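You operate a simulated robot arm through the tools that you are given. There is no shell and no other tool. Be economical: measure what you need, move in short steps, check, and stop when the job is done.

Carry out the task below with a simulated robot arm. There is one attempt and no reset: what you move stays moved.

TASK
Put one of the small cartons from the clear patch of the bench on the teal position card.
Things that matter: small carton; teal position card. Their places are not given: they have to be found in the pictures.

It is judged by the outcome, as a careful person would: the job done as asked, and still so three seconds after it is handed in. It fails if anything else is knocked over, pushed out of place, dropped, spilled or broken.

THE ROBOT
A 7-joint arm with a two-finger parallel gripper, fixed in place. Base frame: the origin is at the foot of the arm, x ahead of it, y to its left, z up; the work surface is at about z = 0. Lengths are in m, angles in rad, forces in N, time in s.
With the tool pointing down near the work surface it reaches from about 0.22 to 0.58 m from the base axis. Its first joint turns from -1.152 to 1.152 rad. Payload 2.5 kg.
Tool frame: the origin (TCP) lies between the finger pads and is the grasp point; the fingertips stand 0.023 m ahead of it; z points along the fingers, y is the line along which they close. The gripper opens to 0.094 m. The fingers are 0.038 m wide and 0.01 m thick; the gripper's body (0.054 by 0.096 m) begins 0.039 m behind the TCP.
Orientation is that of the tool frame in the base frame, as a unit quaternion [w, x, y, z]. With the fingers straight down and closing along the base's y, the tool's x points along the base's -x, its y along +y and its z along -z.

THE INTERFACE
- The arm moves only by the tool move_arm. Its argument "plan" is a list of rows, each an object (a shift or turn left out is 0, a gripper value left out holds the last) with "translation": the shift along the tool's x, y, z in units of 300 mm (1.0 is 300 mm), a list of three; "rotation": the turn, a rotation vector about the tool's x, y, z in units of 90 degrees (1.0 is 90 degrees), a list of three; "gripper": the gripper command, from -1 (shut) to 1 (fully open), values between in proportion. In form: [{"translation": [tx, ty, tz], "rotation": [rx, ry, rz], "gripper": gripper}, ...]. A call has 1 to 10 rows; each row is the pose to reach, as a shift and turn from the pose commanded when the call began, along the tool's axes at that moment. A call with a number of a shift or a turn outside -1 to 1 is refused whole. A row lasts 0.2 s, in which the tool goes at most 0.05 m and 0.15 rad; a call with a longer step from one row to the next is refused whole, and so is a gripper value outside its range. A pose out of reach is approached as far as the arm can. The call stops where the force on the tool passes 40 N (or 10 N more than at its start, if that is more) or the arm is blocked; 0.2 s more then pass. The fingers move at their own pace (about 0.108 m/s each) and stop on an object; they squeeze with about 29 N. The grip force told is the motor's: it shows also when the fingers shut on nothing. Time passes only in rows, and 0.2 s behind the last, so rows that repeat a pose let the fingers close. It gives the time, the measured TCP pose, the force on the tool (base axes), the opening and the grip force at its end, in the units of the frame above (readings bear some noise), and new pictures: "show" is both (left out), scene, wrist or none.
- Cameras (640 x 400 px; columns grow to the right, rows downward): "scene" is fixed at [0.1081, -0.4039, 0.537]; the picture's right is [0.89, -0.45, 0.00], its down [-0.29, -0.58, -0.76] and it looks along [0.34, 0.68, -0.64] (base axes); focal length 321 px, centre (320, 200). "wrist" rides on the gripper at [-0.039, 0, -0.044] in the tool frame; the picture's right is [0.00, -1.00, 0.00], its down [0.97, 0.00, -0.24] and it looks along [0.24, 0.00, 0.97] (tool axes); focal length 218 px, centre (320, 200).
- probe_pixels(camera, pixels): for up to 12 pixels [column, row] of the newest picture of that camera ("zoom" is the newest enlarged one), the place [x, y, z] in the base frame of the surface seen there, good to about 0.003 m. No time passes.
- close_up(camera, box): a new picture of the part [left, top, right, bottom] of that camera's present view, enlarged. No time passes.
- job_done(): hands the job in; it is judged then, once.

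Work in short steps. Measure before you move; look again where a grasp or a placing could have gone wrong, and mend it. You have 60 turns and 120 pictures in all, the two below and enlarged ones among them. Open the gripper and draw the arm clear of the work before you hand the job in, unless the task says otherwise; then end with one line.

The tools are called after ">>>" as a command line: name --argument value ..., lists and objects as JSON in quotes. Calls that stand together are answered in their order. move_arm: Moves the arm, as the interface text tells. Its arguments: {"type":"object","properties":{"plan":{"type":"array","items":{"type":"object","properties":{"translation":{"type":"array","items":{"type":"number"}},"rotation":{"type":"array","items":{"type":"number"}},"gripper":{"type":"number"}}}},"show":{"type":"string","enum":["both","scene","wrist","none"]}},"required":["plan"]} The other tools are called the same way: probe_pixels (camera, pixels) gives the place of the surface under pixels of a picture; close_up (camera, box) takes an enlarged picture of a part of a camera's view; job_done () hands the job in.

At the start:

```text
clock: 0.0
position: [0.2288, 0.2194, 0.2227]
tool_rot: [0.001, -0.001, 1.0, 0.0]
wrist_force: [-0.1, 0.0, 0.8]
grip_width: 0.094
grasp_force: 0.0
```

scene: 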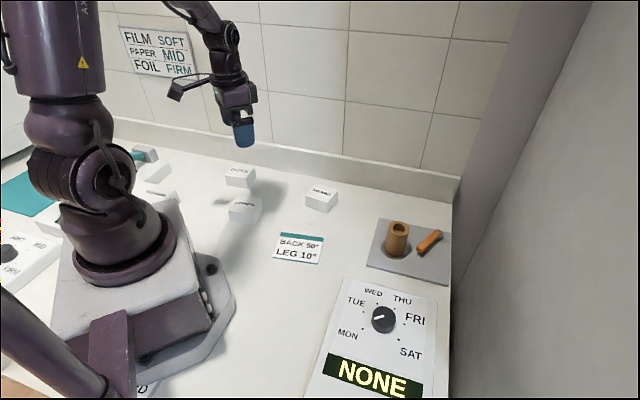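
wrist: 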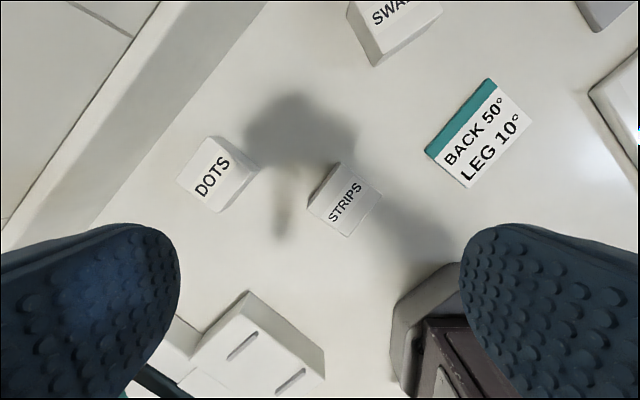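

The pictures show cartons DOTS, STRIPS and a third, and a card with a teal edge at scene (298,247). I'll enlarge the pictures and probe these.

>>> close_up --camera "scene" --box '[200, 140, 360, 280]'

>>> close_up --camera "scene" --box '[0, 130, 200, 290]'

>>> probe_pixels --camera "wrist" --pixels '[[340, 162], [381, 193], [345, 236], [308, 206], [487, 78], [534, 114], [470, 187], [425, 152], [207, 136], [220, 212], [480, 130], [345, 198]]'

>>> probe_pixels --camera "scene" --pixels '[[321, 191], [305, 195], [321, 212], [338, 205], [240, 171], [245, 205], [20, 195], [281, 233], [323, 237], [319, 264], [273, 258]]'

```text
2.86 times, centred on (280, 210) of scene
```

zoom: 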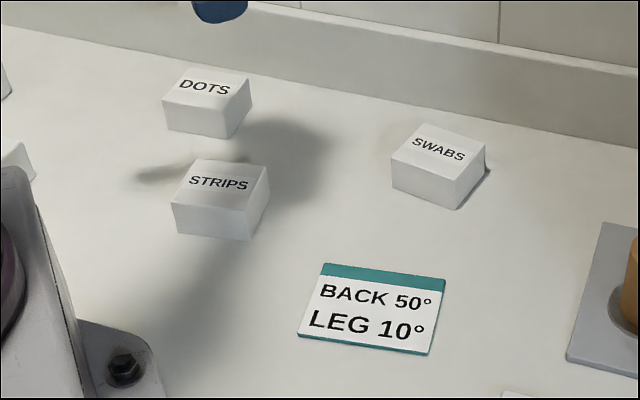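

```text
2.50 times, centred on (100, 210) of scene
```

zoom: 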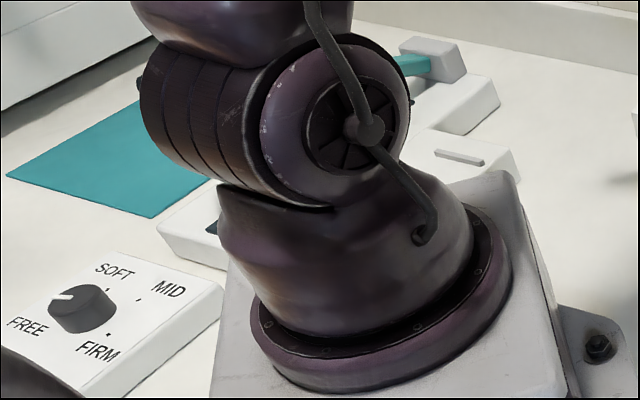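

```text
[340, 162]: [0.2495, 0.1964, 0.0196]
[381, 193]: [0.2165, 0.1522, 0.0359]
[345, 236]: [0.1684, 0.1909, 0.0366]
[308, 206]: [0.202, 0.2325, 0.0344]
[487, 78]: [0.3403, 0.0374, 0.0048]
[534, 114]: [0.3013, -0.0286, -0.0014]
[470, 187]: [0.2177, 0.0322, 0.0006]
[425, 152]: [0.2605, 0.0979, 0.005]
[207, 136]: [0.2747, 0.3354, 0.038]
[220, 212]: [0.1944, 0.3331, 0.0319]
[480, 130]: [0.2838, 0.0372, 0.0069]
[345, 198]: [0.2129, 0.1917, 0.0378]
```

```text
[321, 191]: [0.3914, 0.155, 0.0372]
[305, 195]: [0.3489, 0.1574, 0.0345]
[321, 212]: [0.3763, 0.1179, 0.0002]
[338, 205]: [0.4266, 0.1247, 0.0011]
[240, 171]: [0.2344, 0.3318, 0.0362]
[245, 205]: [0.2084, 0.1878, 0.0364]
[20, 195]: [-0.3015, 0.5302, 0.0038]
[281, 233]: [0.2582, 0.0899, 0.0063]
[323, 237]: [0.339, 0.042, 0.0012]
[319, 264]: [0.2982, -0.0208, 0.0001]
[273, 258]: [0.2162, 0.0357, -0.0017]
```

The card is a thin plate centred near (0.279, 0.034). SWABS, near (0.385, 0.145), has the most room around it and is well within reach, so I'll go above it to measure it from the wrist camera.

>>> move_arm --plan '[{"translation": [-0.13, -0.06, 0], "gripper": 1}, {"translation": [-0.26, -0.12, 0], "gripper": 1}, {"translation": [-0.39, -0.18, 0], "gripper": 1}, {"translation": [-0.5, -0.23, 0], "gripper": 1}, {"translation": [-0.5, -0.23, 0], "gripper": 1}]'

```text
clock: 1.2
position: [0.3773, 0.1507, 0.2248]
tool_rot: [0.0, 0.0, 1.0, 0.0]
wrist_force: [0.3, 0.5, 0.0]
grip_width: 0.0942
grasp_force: 0.0
```

scene: 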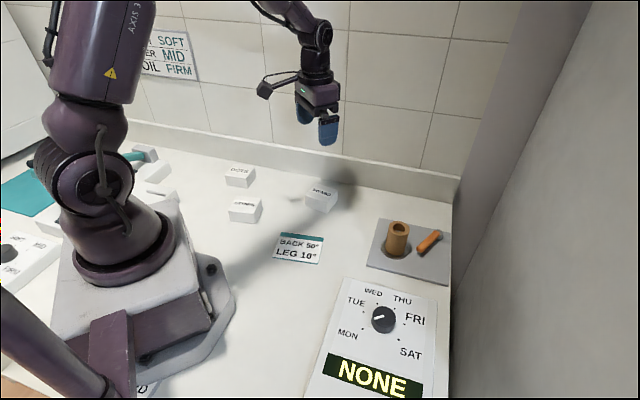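
wrist: 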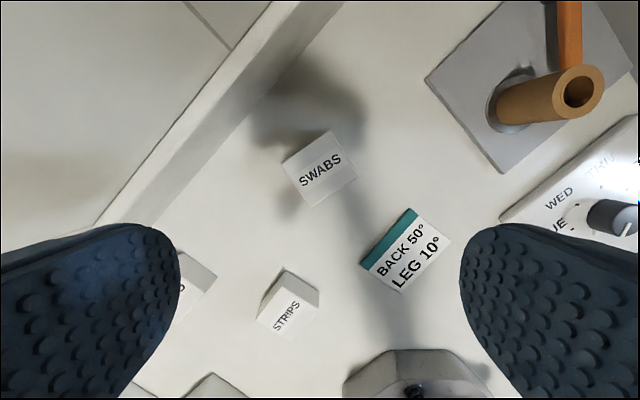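

>>> close_up --camera "wrist" --box '[240, 110, 480, 300]'

>>> probe_pixels --camera "wrist" --pixels '[[330, 133], [286, 162], [313, 204], [356, 176], [319, 170], [403, 212], [447, 240], [403, 289], [363, 262], [405, 252]]'

```text
2.11 times, centred on (360, 205) of wrist
```

zoom: 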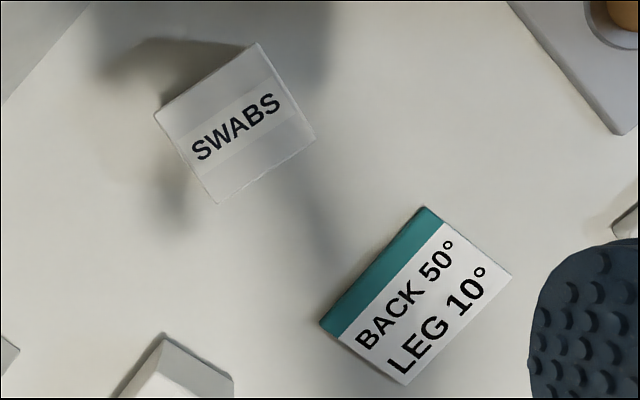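

```text
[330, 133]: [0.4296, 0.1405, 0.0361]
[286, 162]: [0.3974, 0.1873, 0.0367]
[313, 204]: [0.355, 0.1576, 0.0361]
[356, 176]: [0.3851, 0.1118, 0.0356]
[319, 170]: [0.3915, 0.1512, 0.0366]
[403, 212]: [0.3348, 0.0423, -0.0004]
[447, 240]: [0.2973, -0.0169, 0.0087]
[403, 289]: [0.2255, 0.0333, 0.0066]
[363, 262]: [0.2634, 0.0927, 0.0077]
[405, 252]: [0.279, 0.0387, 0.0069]
```

SWABS' top is centred at (0.392, 0.149, 0.036) and measures about 57×52 mm, with its long axis turned +34.5° from y. I'll turn the tool to match and come partway down over it.

>>> move_arm --plan '[{"translation": [-0.02, 0, 0.08], "rotation": [0, 0, -0.09]}, {"translation": [-0.045, -0.003, 0.16], "rotation": [0, 0, -0.18]}, {"translation": [-0.045, -0.003, 0.24], "rotation": [0, 0, -0.27]}, {"translation": [-0.045, -0.003, 0.32], "rotation": [0, 0, -0.36]}, {"translation": [-0.045, -0.003, 0.41], "rotation": [0, 0, -0.383]}, {"translation": [-0.045, -0.003, 0.41], "rotation": [0, 0, -0.383]}]'

```text
clock: 2.6
position: [0.3925, 0.1498, 0.1005]
tool_rot: [0.0, -0.297, 0.955, 0.0]
wrist_force: [-0.1, -0.2, -0.5]
grip_width: 0.094
grasp_force: 0.1
```

scene: 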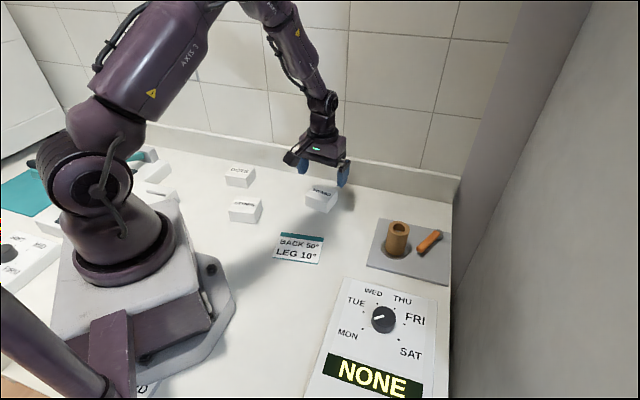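
wrist: 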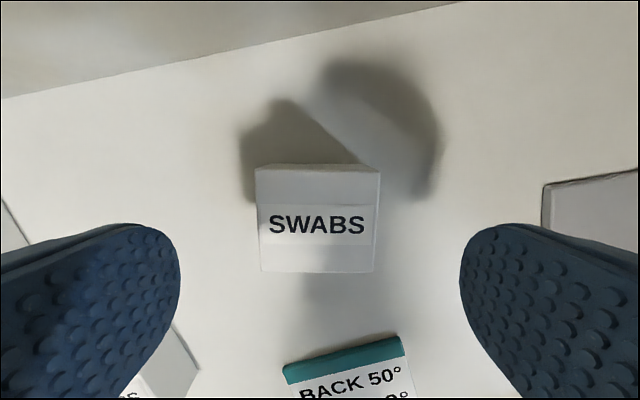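

It's aligned and centred between the fingers. I'll go down to z≈0.028 and close.

>>> move_arm --plan '[{"translation": [0, 0, 0.08], "gripper": 1}, {"translation": [0, 0, 0.16], "gripper": 1}, {"translation": [0, 0, 0.22], "gripper": 1}, {"translation": [0, 0, 0.242], "gripper": 1}, {"translation": [0, 0, 0.242], "gripper": -1}, {"translation": [0, 0, 0.242], "gripper": -1}, {"translation": [0, 0, 0.242], "gripper": -1}]'

```text
clock: 4.2
position: [0.3926, 0.1482, 0.0284]
tool_rot: [-0.001, -0.297, 0.955, 0.0]
wrist_force: [-0.3, 0.5, -0.4]
grip_width: 0.0629
grasp_force: 29.1
```

scene: 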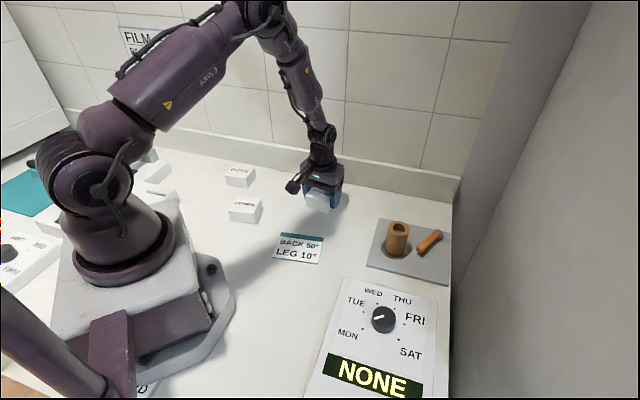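
wrist: 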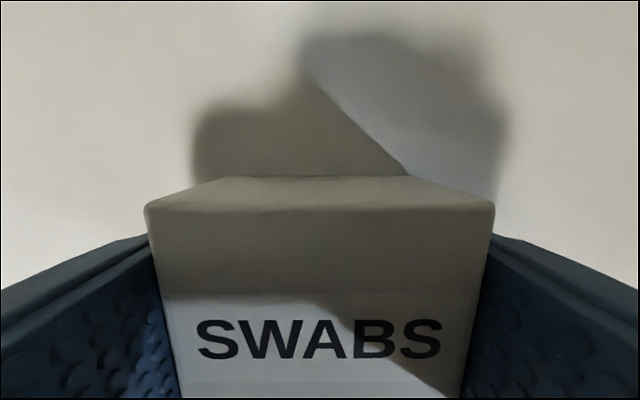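

It's held, with the fingers stopped at 63 mm. I'll lift and check.

>>> move_arm --plan '[{"translation": [0, 0, -0.06]}, {"translation": [0, 0, -0.15]}, {"translation": [0, 0, -0.24]}, {"translation": [0, 0, -0.24]}]'

>>> close_up --camera "scene" --box '[240, 150, 400, 280]'

>>> probe_pixels --camera "wrist" --pixels '[[160, 215], [480, 215], [180, 390], [460, 390]]'

```text
clock: 5.2
position: [0.39, 0.1498, 0.1002]
tool_rot: [0.0, -0.296, 0.955, 0.0]
wrist_force: [-0.2, -0.3, -0.7]
grip_width: 0.0631
grasp_force: 29.2
```

scene: 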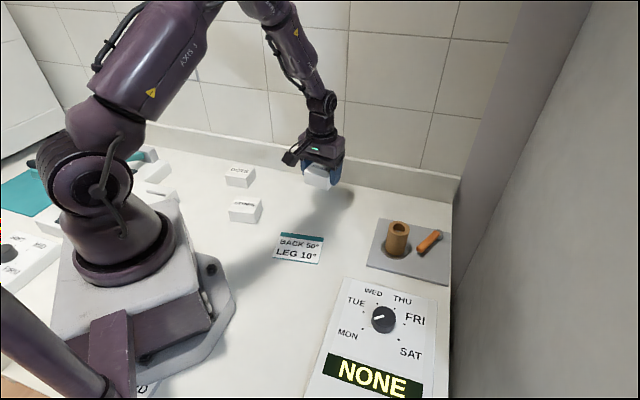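
wrist: 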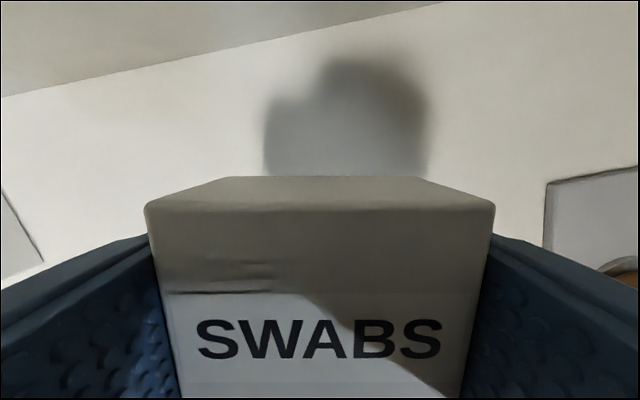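

```text
3.08 times, centred on (320, 215) of scene
```

zoom: 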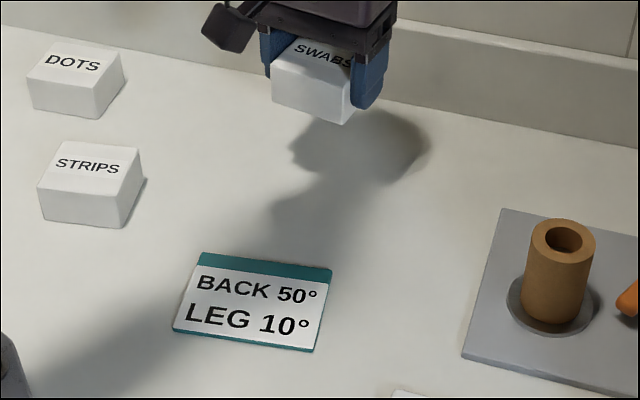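

```text
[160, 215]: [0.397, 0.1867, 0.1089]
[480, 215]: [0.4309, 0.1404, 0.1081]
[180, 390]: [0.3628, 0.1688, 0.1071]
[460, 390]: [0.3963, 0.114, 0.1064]
```

The carton is held level. I'll re-measure the card's corners in the zoom.

>>> probe_pixels --camera "zoom" --pixels '[[205, 255], [329, 269], [311, 350], [175, 331], [255, 300], [230, 300], [290, 310]]'

```text
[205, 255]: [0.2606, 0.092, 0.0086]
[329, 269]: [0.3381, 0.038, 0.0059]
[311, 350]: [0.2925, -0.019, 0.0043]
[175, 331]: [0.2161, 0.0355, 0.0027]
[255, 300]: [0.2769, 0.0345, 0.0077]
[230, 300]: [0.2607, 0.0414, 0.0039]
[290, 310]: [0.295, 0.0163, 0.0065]
```

The card is centred at (0.277, 0.037), its top is at z≈0.006, and its long axis is +20° from the present tool line. I'll carry the carton above it and turn.

>>> move_arm --plan '[{"translation": [0.1, -0.018, 0], "rotation": [0, 0, -0.05]}, {"translation": [0.22, -0.038, 0], "rotation": [0, 0, -0.1]}, {"translation": [0.34, -0.06, 0], "rotation": [0, 0, -0.15]}, {"translation": [0.45, -0.08, 0], "rotation": [0, 0, -0.2]}, {"translation": [0.528, -0.092, 0], "rotation": [0, 0, -0.228]}, {"translation": [0.528, -0.092, 0], "rotation": [0, 0, -0.228]}, {"translation": [0.528, -0.092, 0.12], "rotation": [0, 0, -0.228]}, {"translation": [0.528, -0.092, 0.18], "rotation": [0, 0, -0.228]}, {"translation": [0.528, -0.092, 0.18], "rotation": [0, 0, -0.228]}]'

>>> close_up --camera "scene" --box '[220, 170, 380, 280]'

```text
clock: 7.2
position: [0.276, 0.0371, 0.0454]
tool_rot: [0.0, -0.462, 0.887, 0.0]
wrist_force: [-0.3, 0.3, -0.2]
grip_width: 0.0633
grasp_force: 28.8
```

scene: 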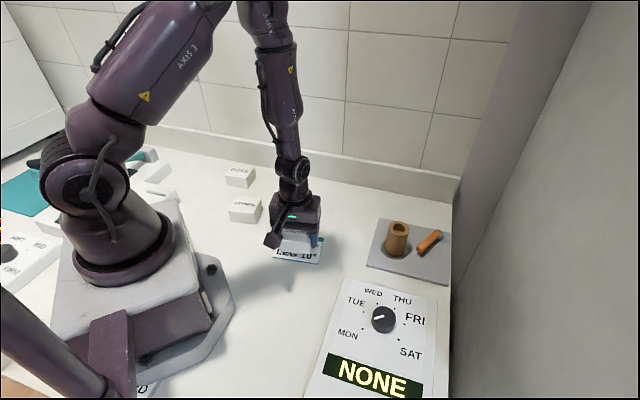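
wrist: 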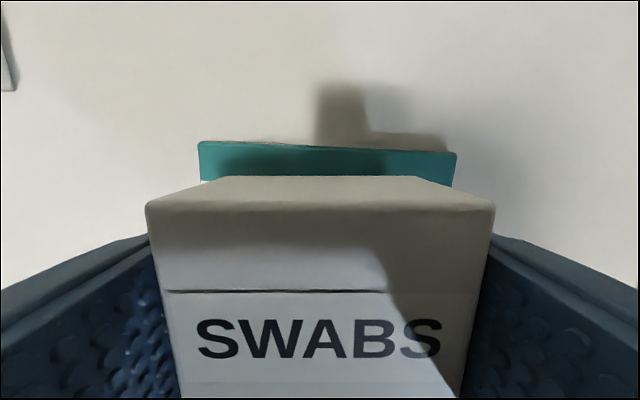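

```text
3.64 times, centred on (300, 225) of scene
```

zoom: 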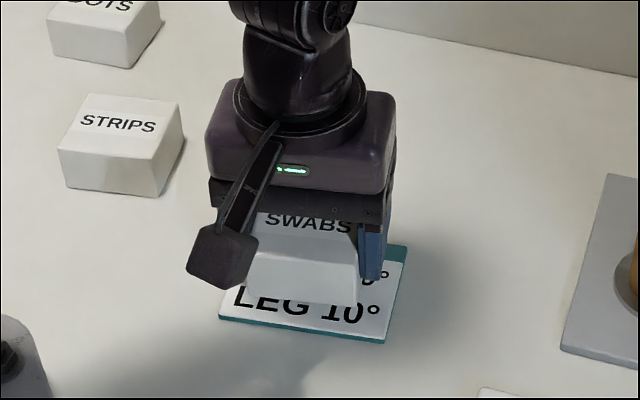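

The carton is over the middle of the card, lined up. I'll lower it gently to near contact.

>>> move_arm --plan '[{"translation": [0, 0, 0.015]}, {"translation": [0, 0, 0.028]}, {"translation": [0, 0, 0.035]}, {"translation": [0, 0, 0.035]}]'

>>> close_up --camera "scene" --box '[260, 210, 340, 270]'

```text
clock: 8.2
position: [0.2773, 0.0379, 0.0353]
tool_rot: [0.0, -0.461, 0.887, 0.0]
wrist_force: [0.5, 0.1, -0.7]
grip_width: 0.0633
grasp_force: 29.4
```

scene: 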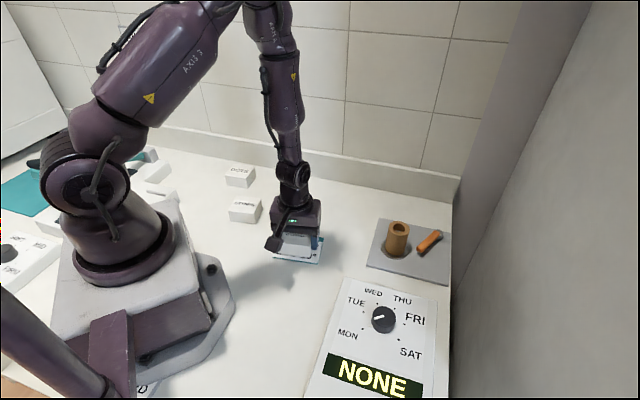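
wrist: 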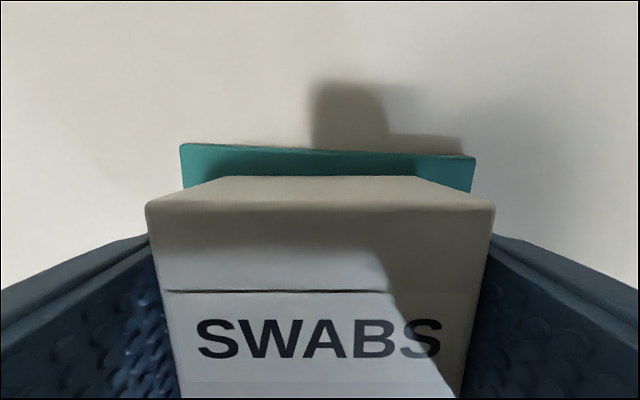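

```text
6.67 times, centred on (300, 240) of scene
```

zoom: 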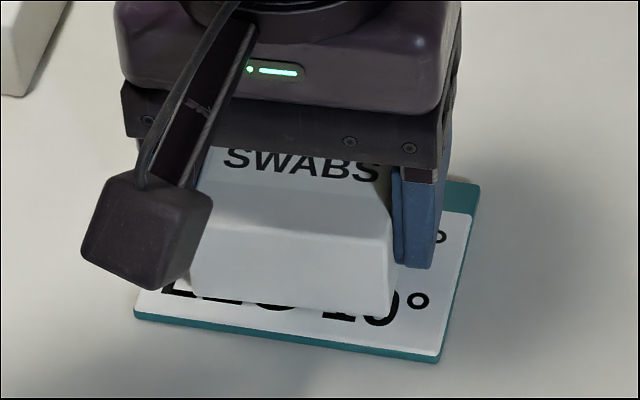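

No contact yet. I'll ease down in roughly 1 mm steps and watch the force.

>>> move_arm --plan '[{"translation": [0, 0, 0.003]}, {"translation": [0, 0, 0.005]}, {"translation": [0, 0, 0.005]}]' --show "none"

```text
clock: 9.0
position: [0.2772, 0.0385, 0.0334]
tool_rot: [0.0, -0.461, 0.887, 0.0]
wrist_force: [-1.0, 0.3, 14.8]
grip_width: 0.0633
grasp_force: 28.7
```

It touches with about 15 N upward. I'll back off by a hair, open, and rise.

>>> move_arm --plan '[{"translation": [0, 0, -0.002]}, {"translation": [0, 0, -0.002], "gripper": 0.6}, {"translation": [0, 0, -0.002], "gripper": 1}, {"translation": [0, 0, -0.002], "gripper": 1}, {"translation": [0, 0, -0.08]}, {"translation": [0, 0, -0.2]}, {"translation": [0, 0, -0.35]}, {"translation": [0, 0, -0.5]}, {"translation": [0, 0, -0.5]}]'

>>> close_up --camera "scene" --box '[240, 180, 360, 280]'

```text
clock: 11.0
position: [0.2752, 0.0395, 0.1843]
tool_rot: [0.0, -0.462, 0.887, 0.001]
wrist_force: [-0.5, -0.2, -0.3]
grip_width: 0.0939
grasp_force: 0.0
```

scene: 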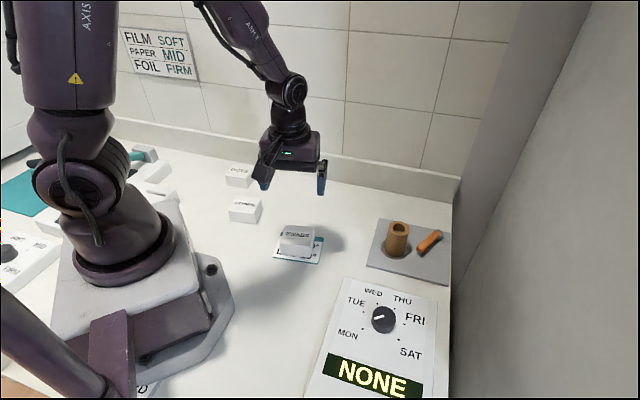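
wrist: 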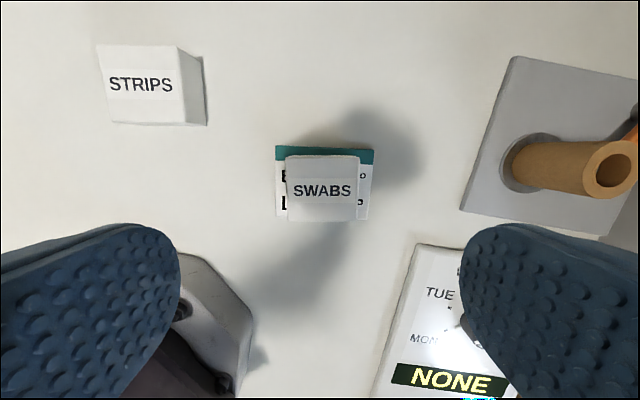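

```text
4.00 times, centred on (300, 230) of scene
```

zoom: 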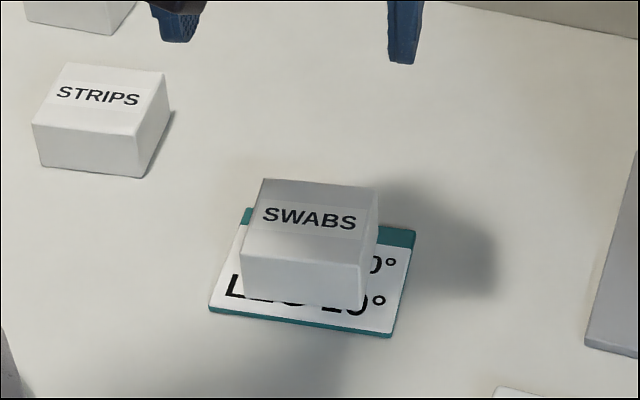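

The SWABS carton sits flat and centred on the teal card, nothing else has moved, and the arm is clear with the gripper open. I'm handing it in.

>>> job_done

```text
The job is handed in.
```

The SWABS carton is on the teal position card, and the job is handed in.
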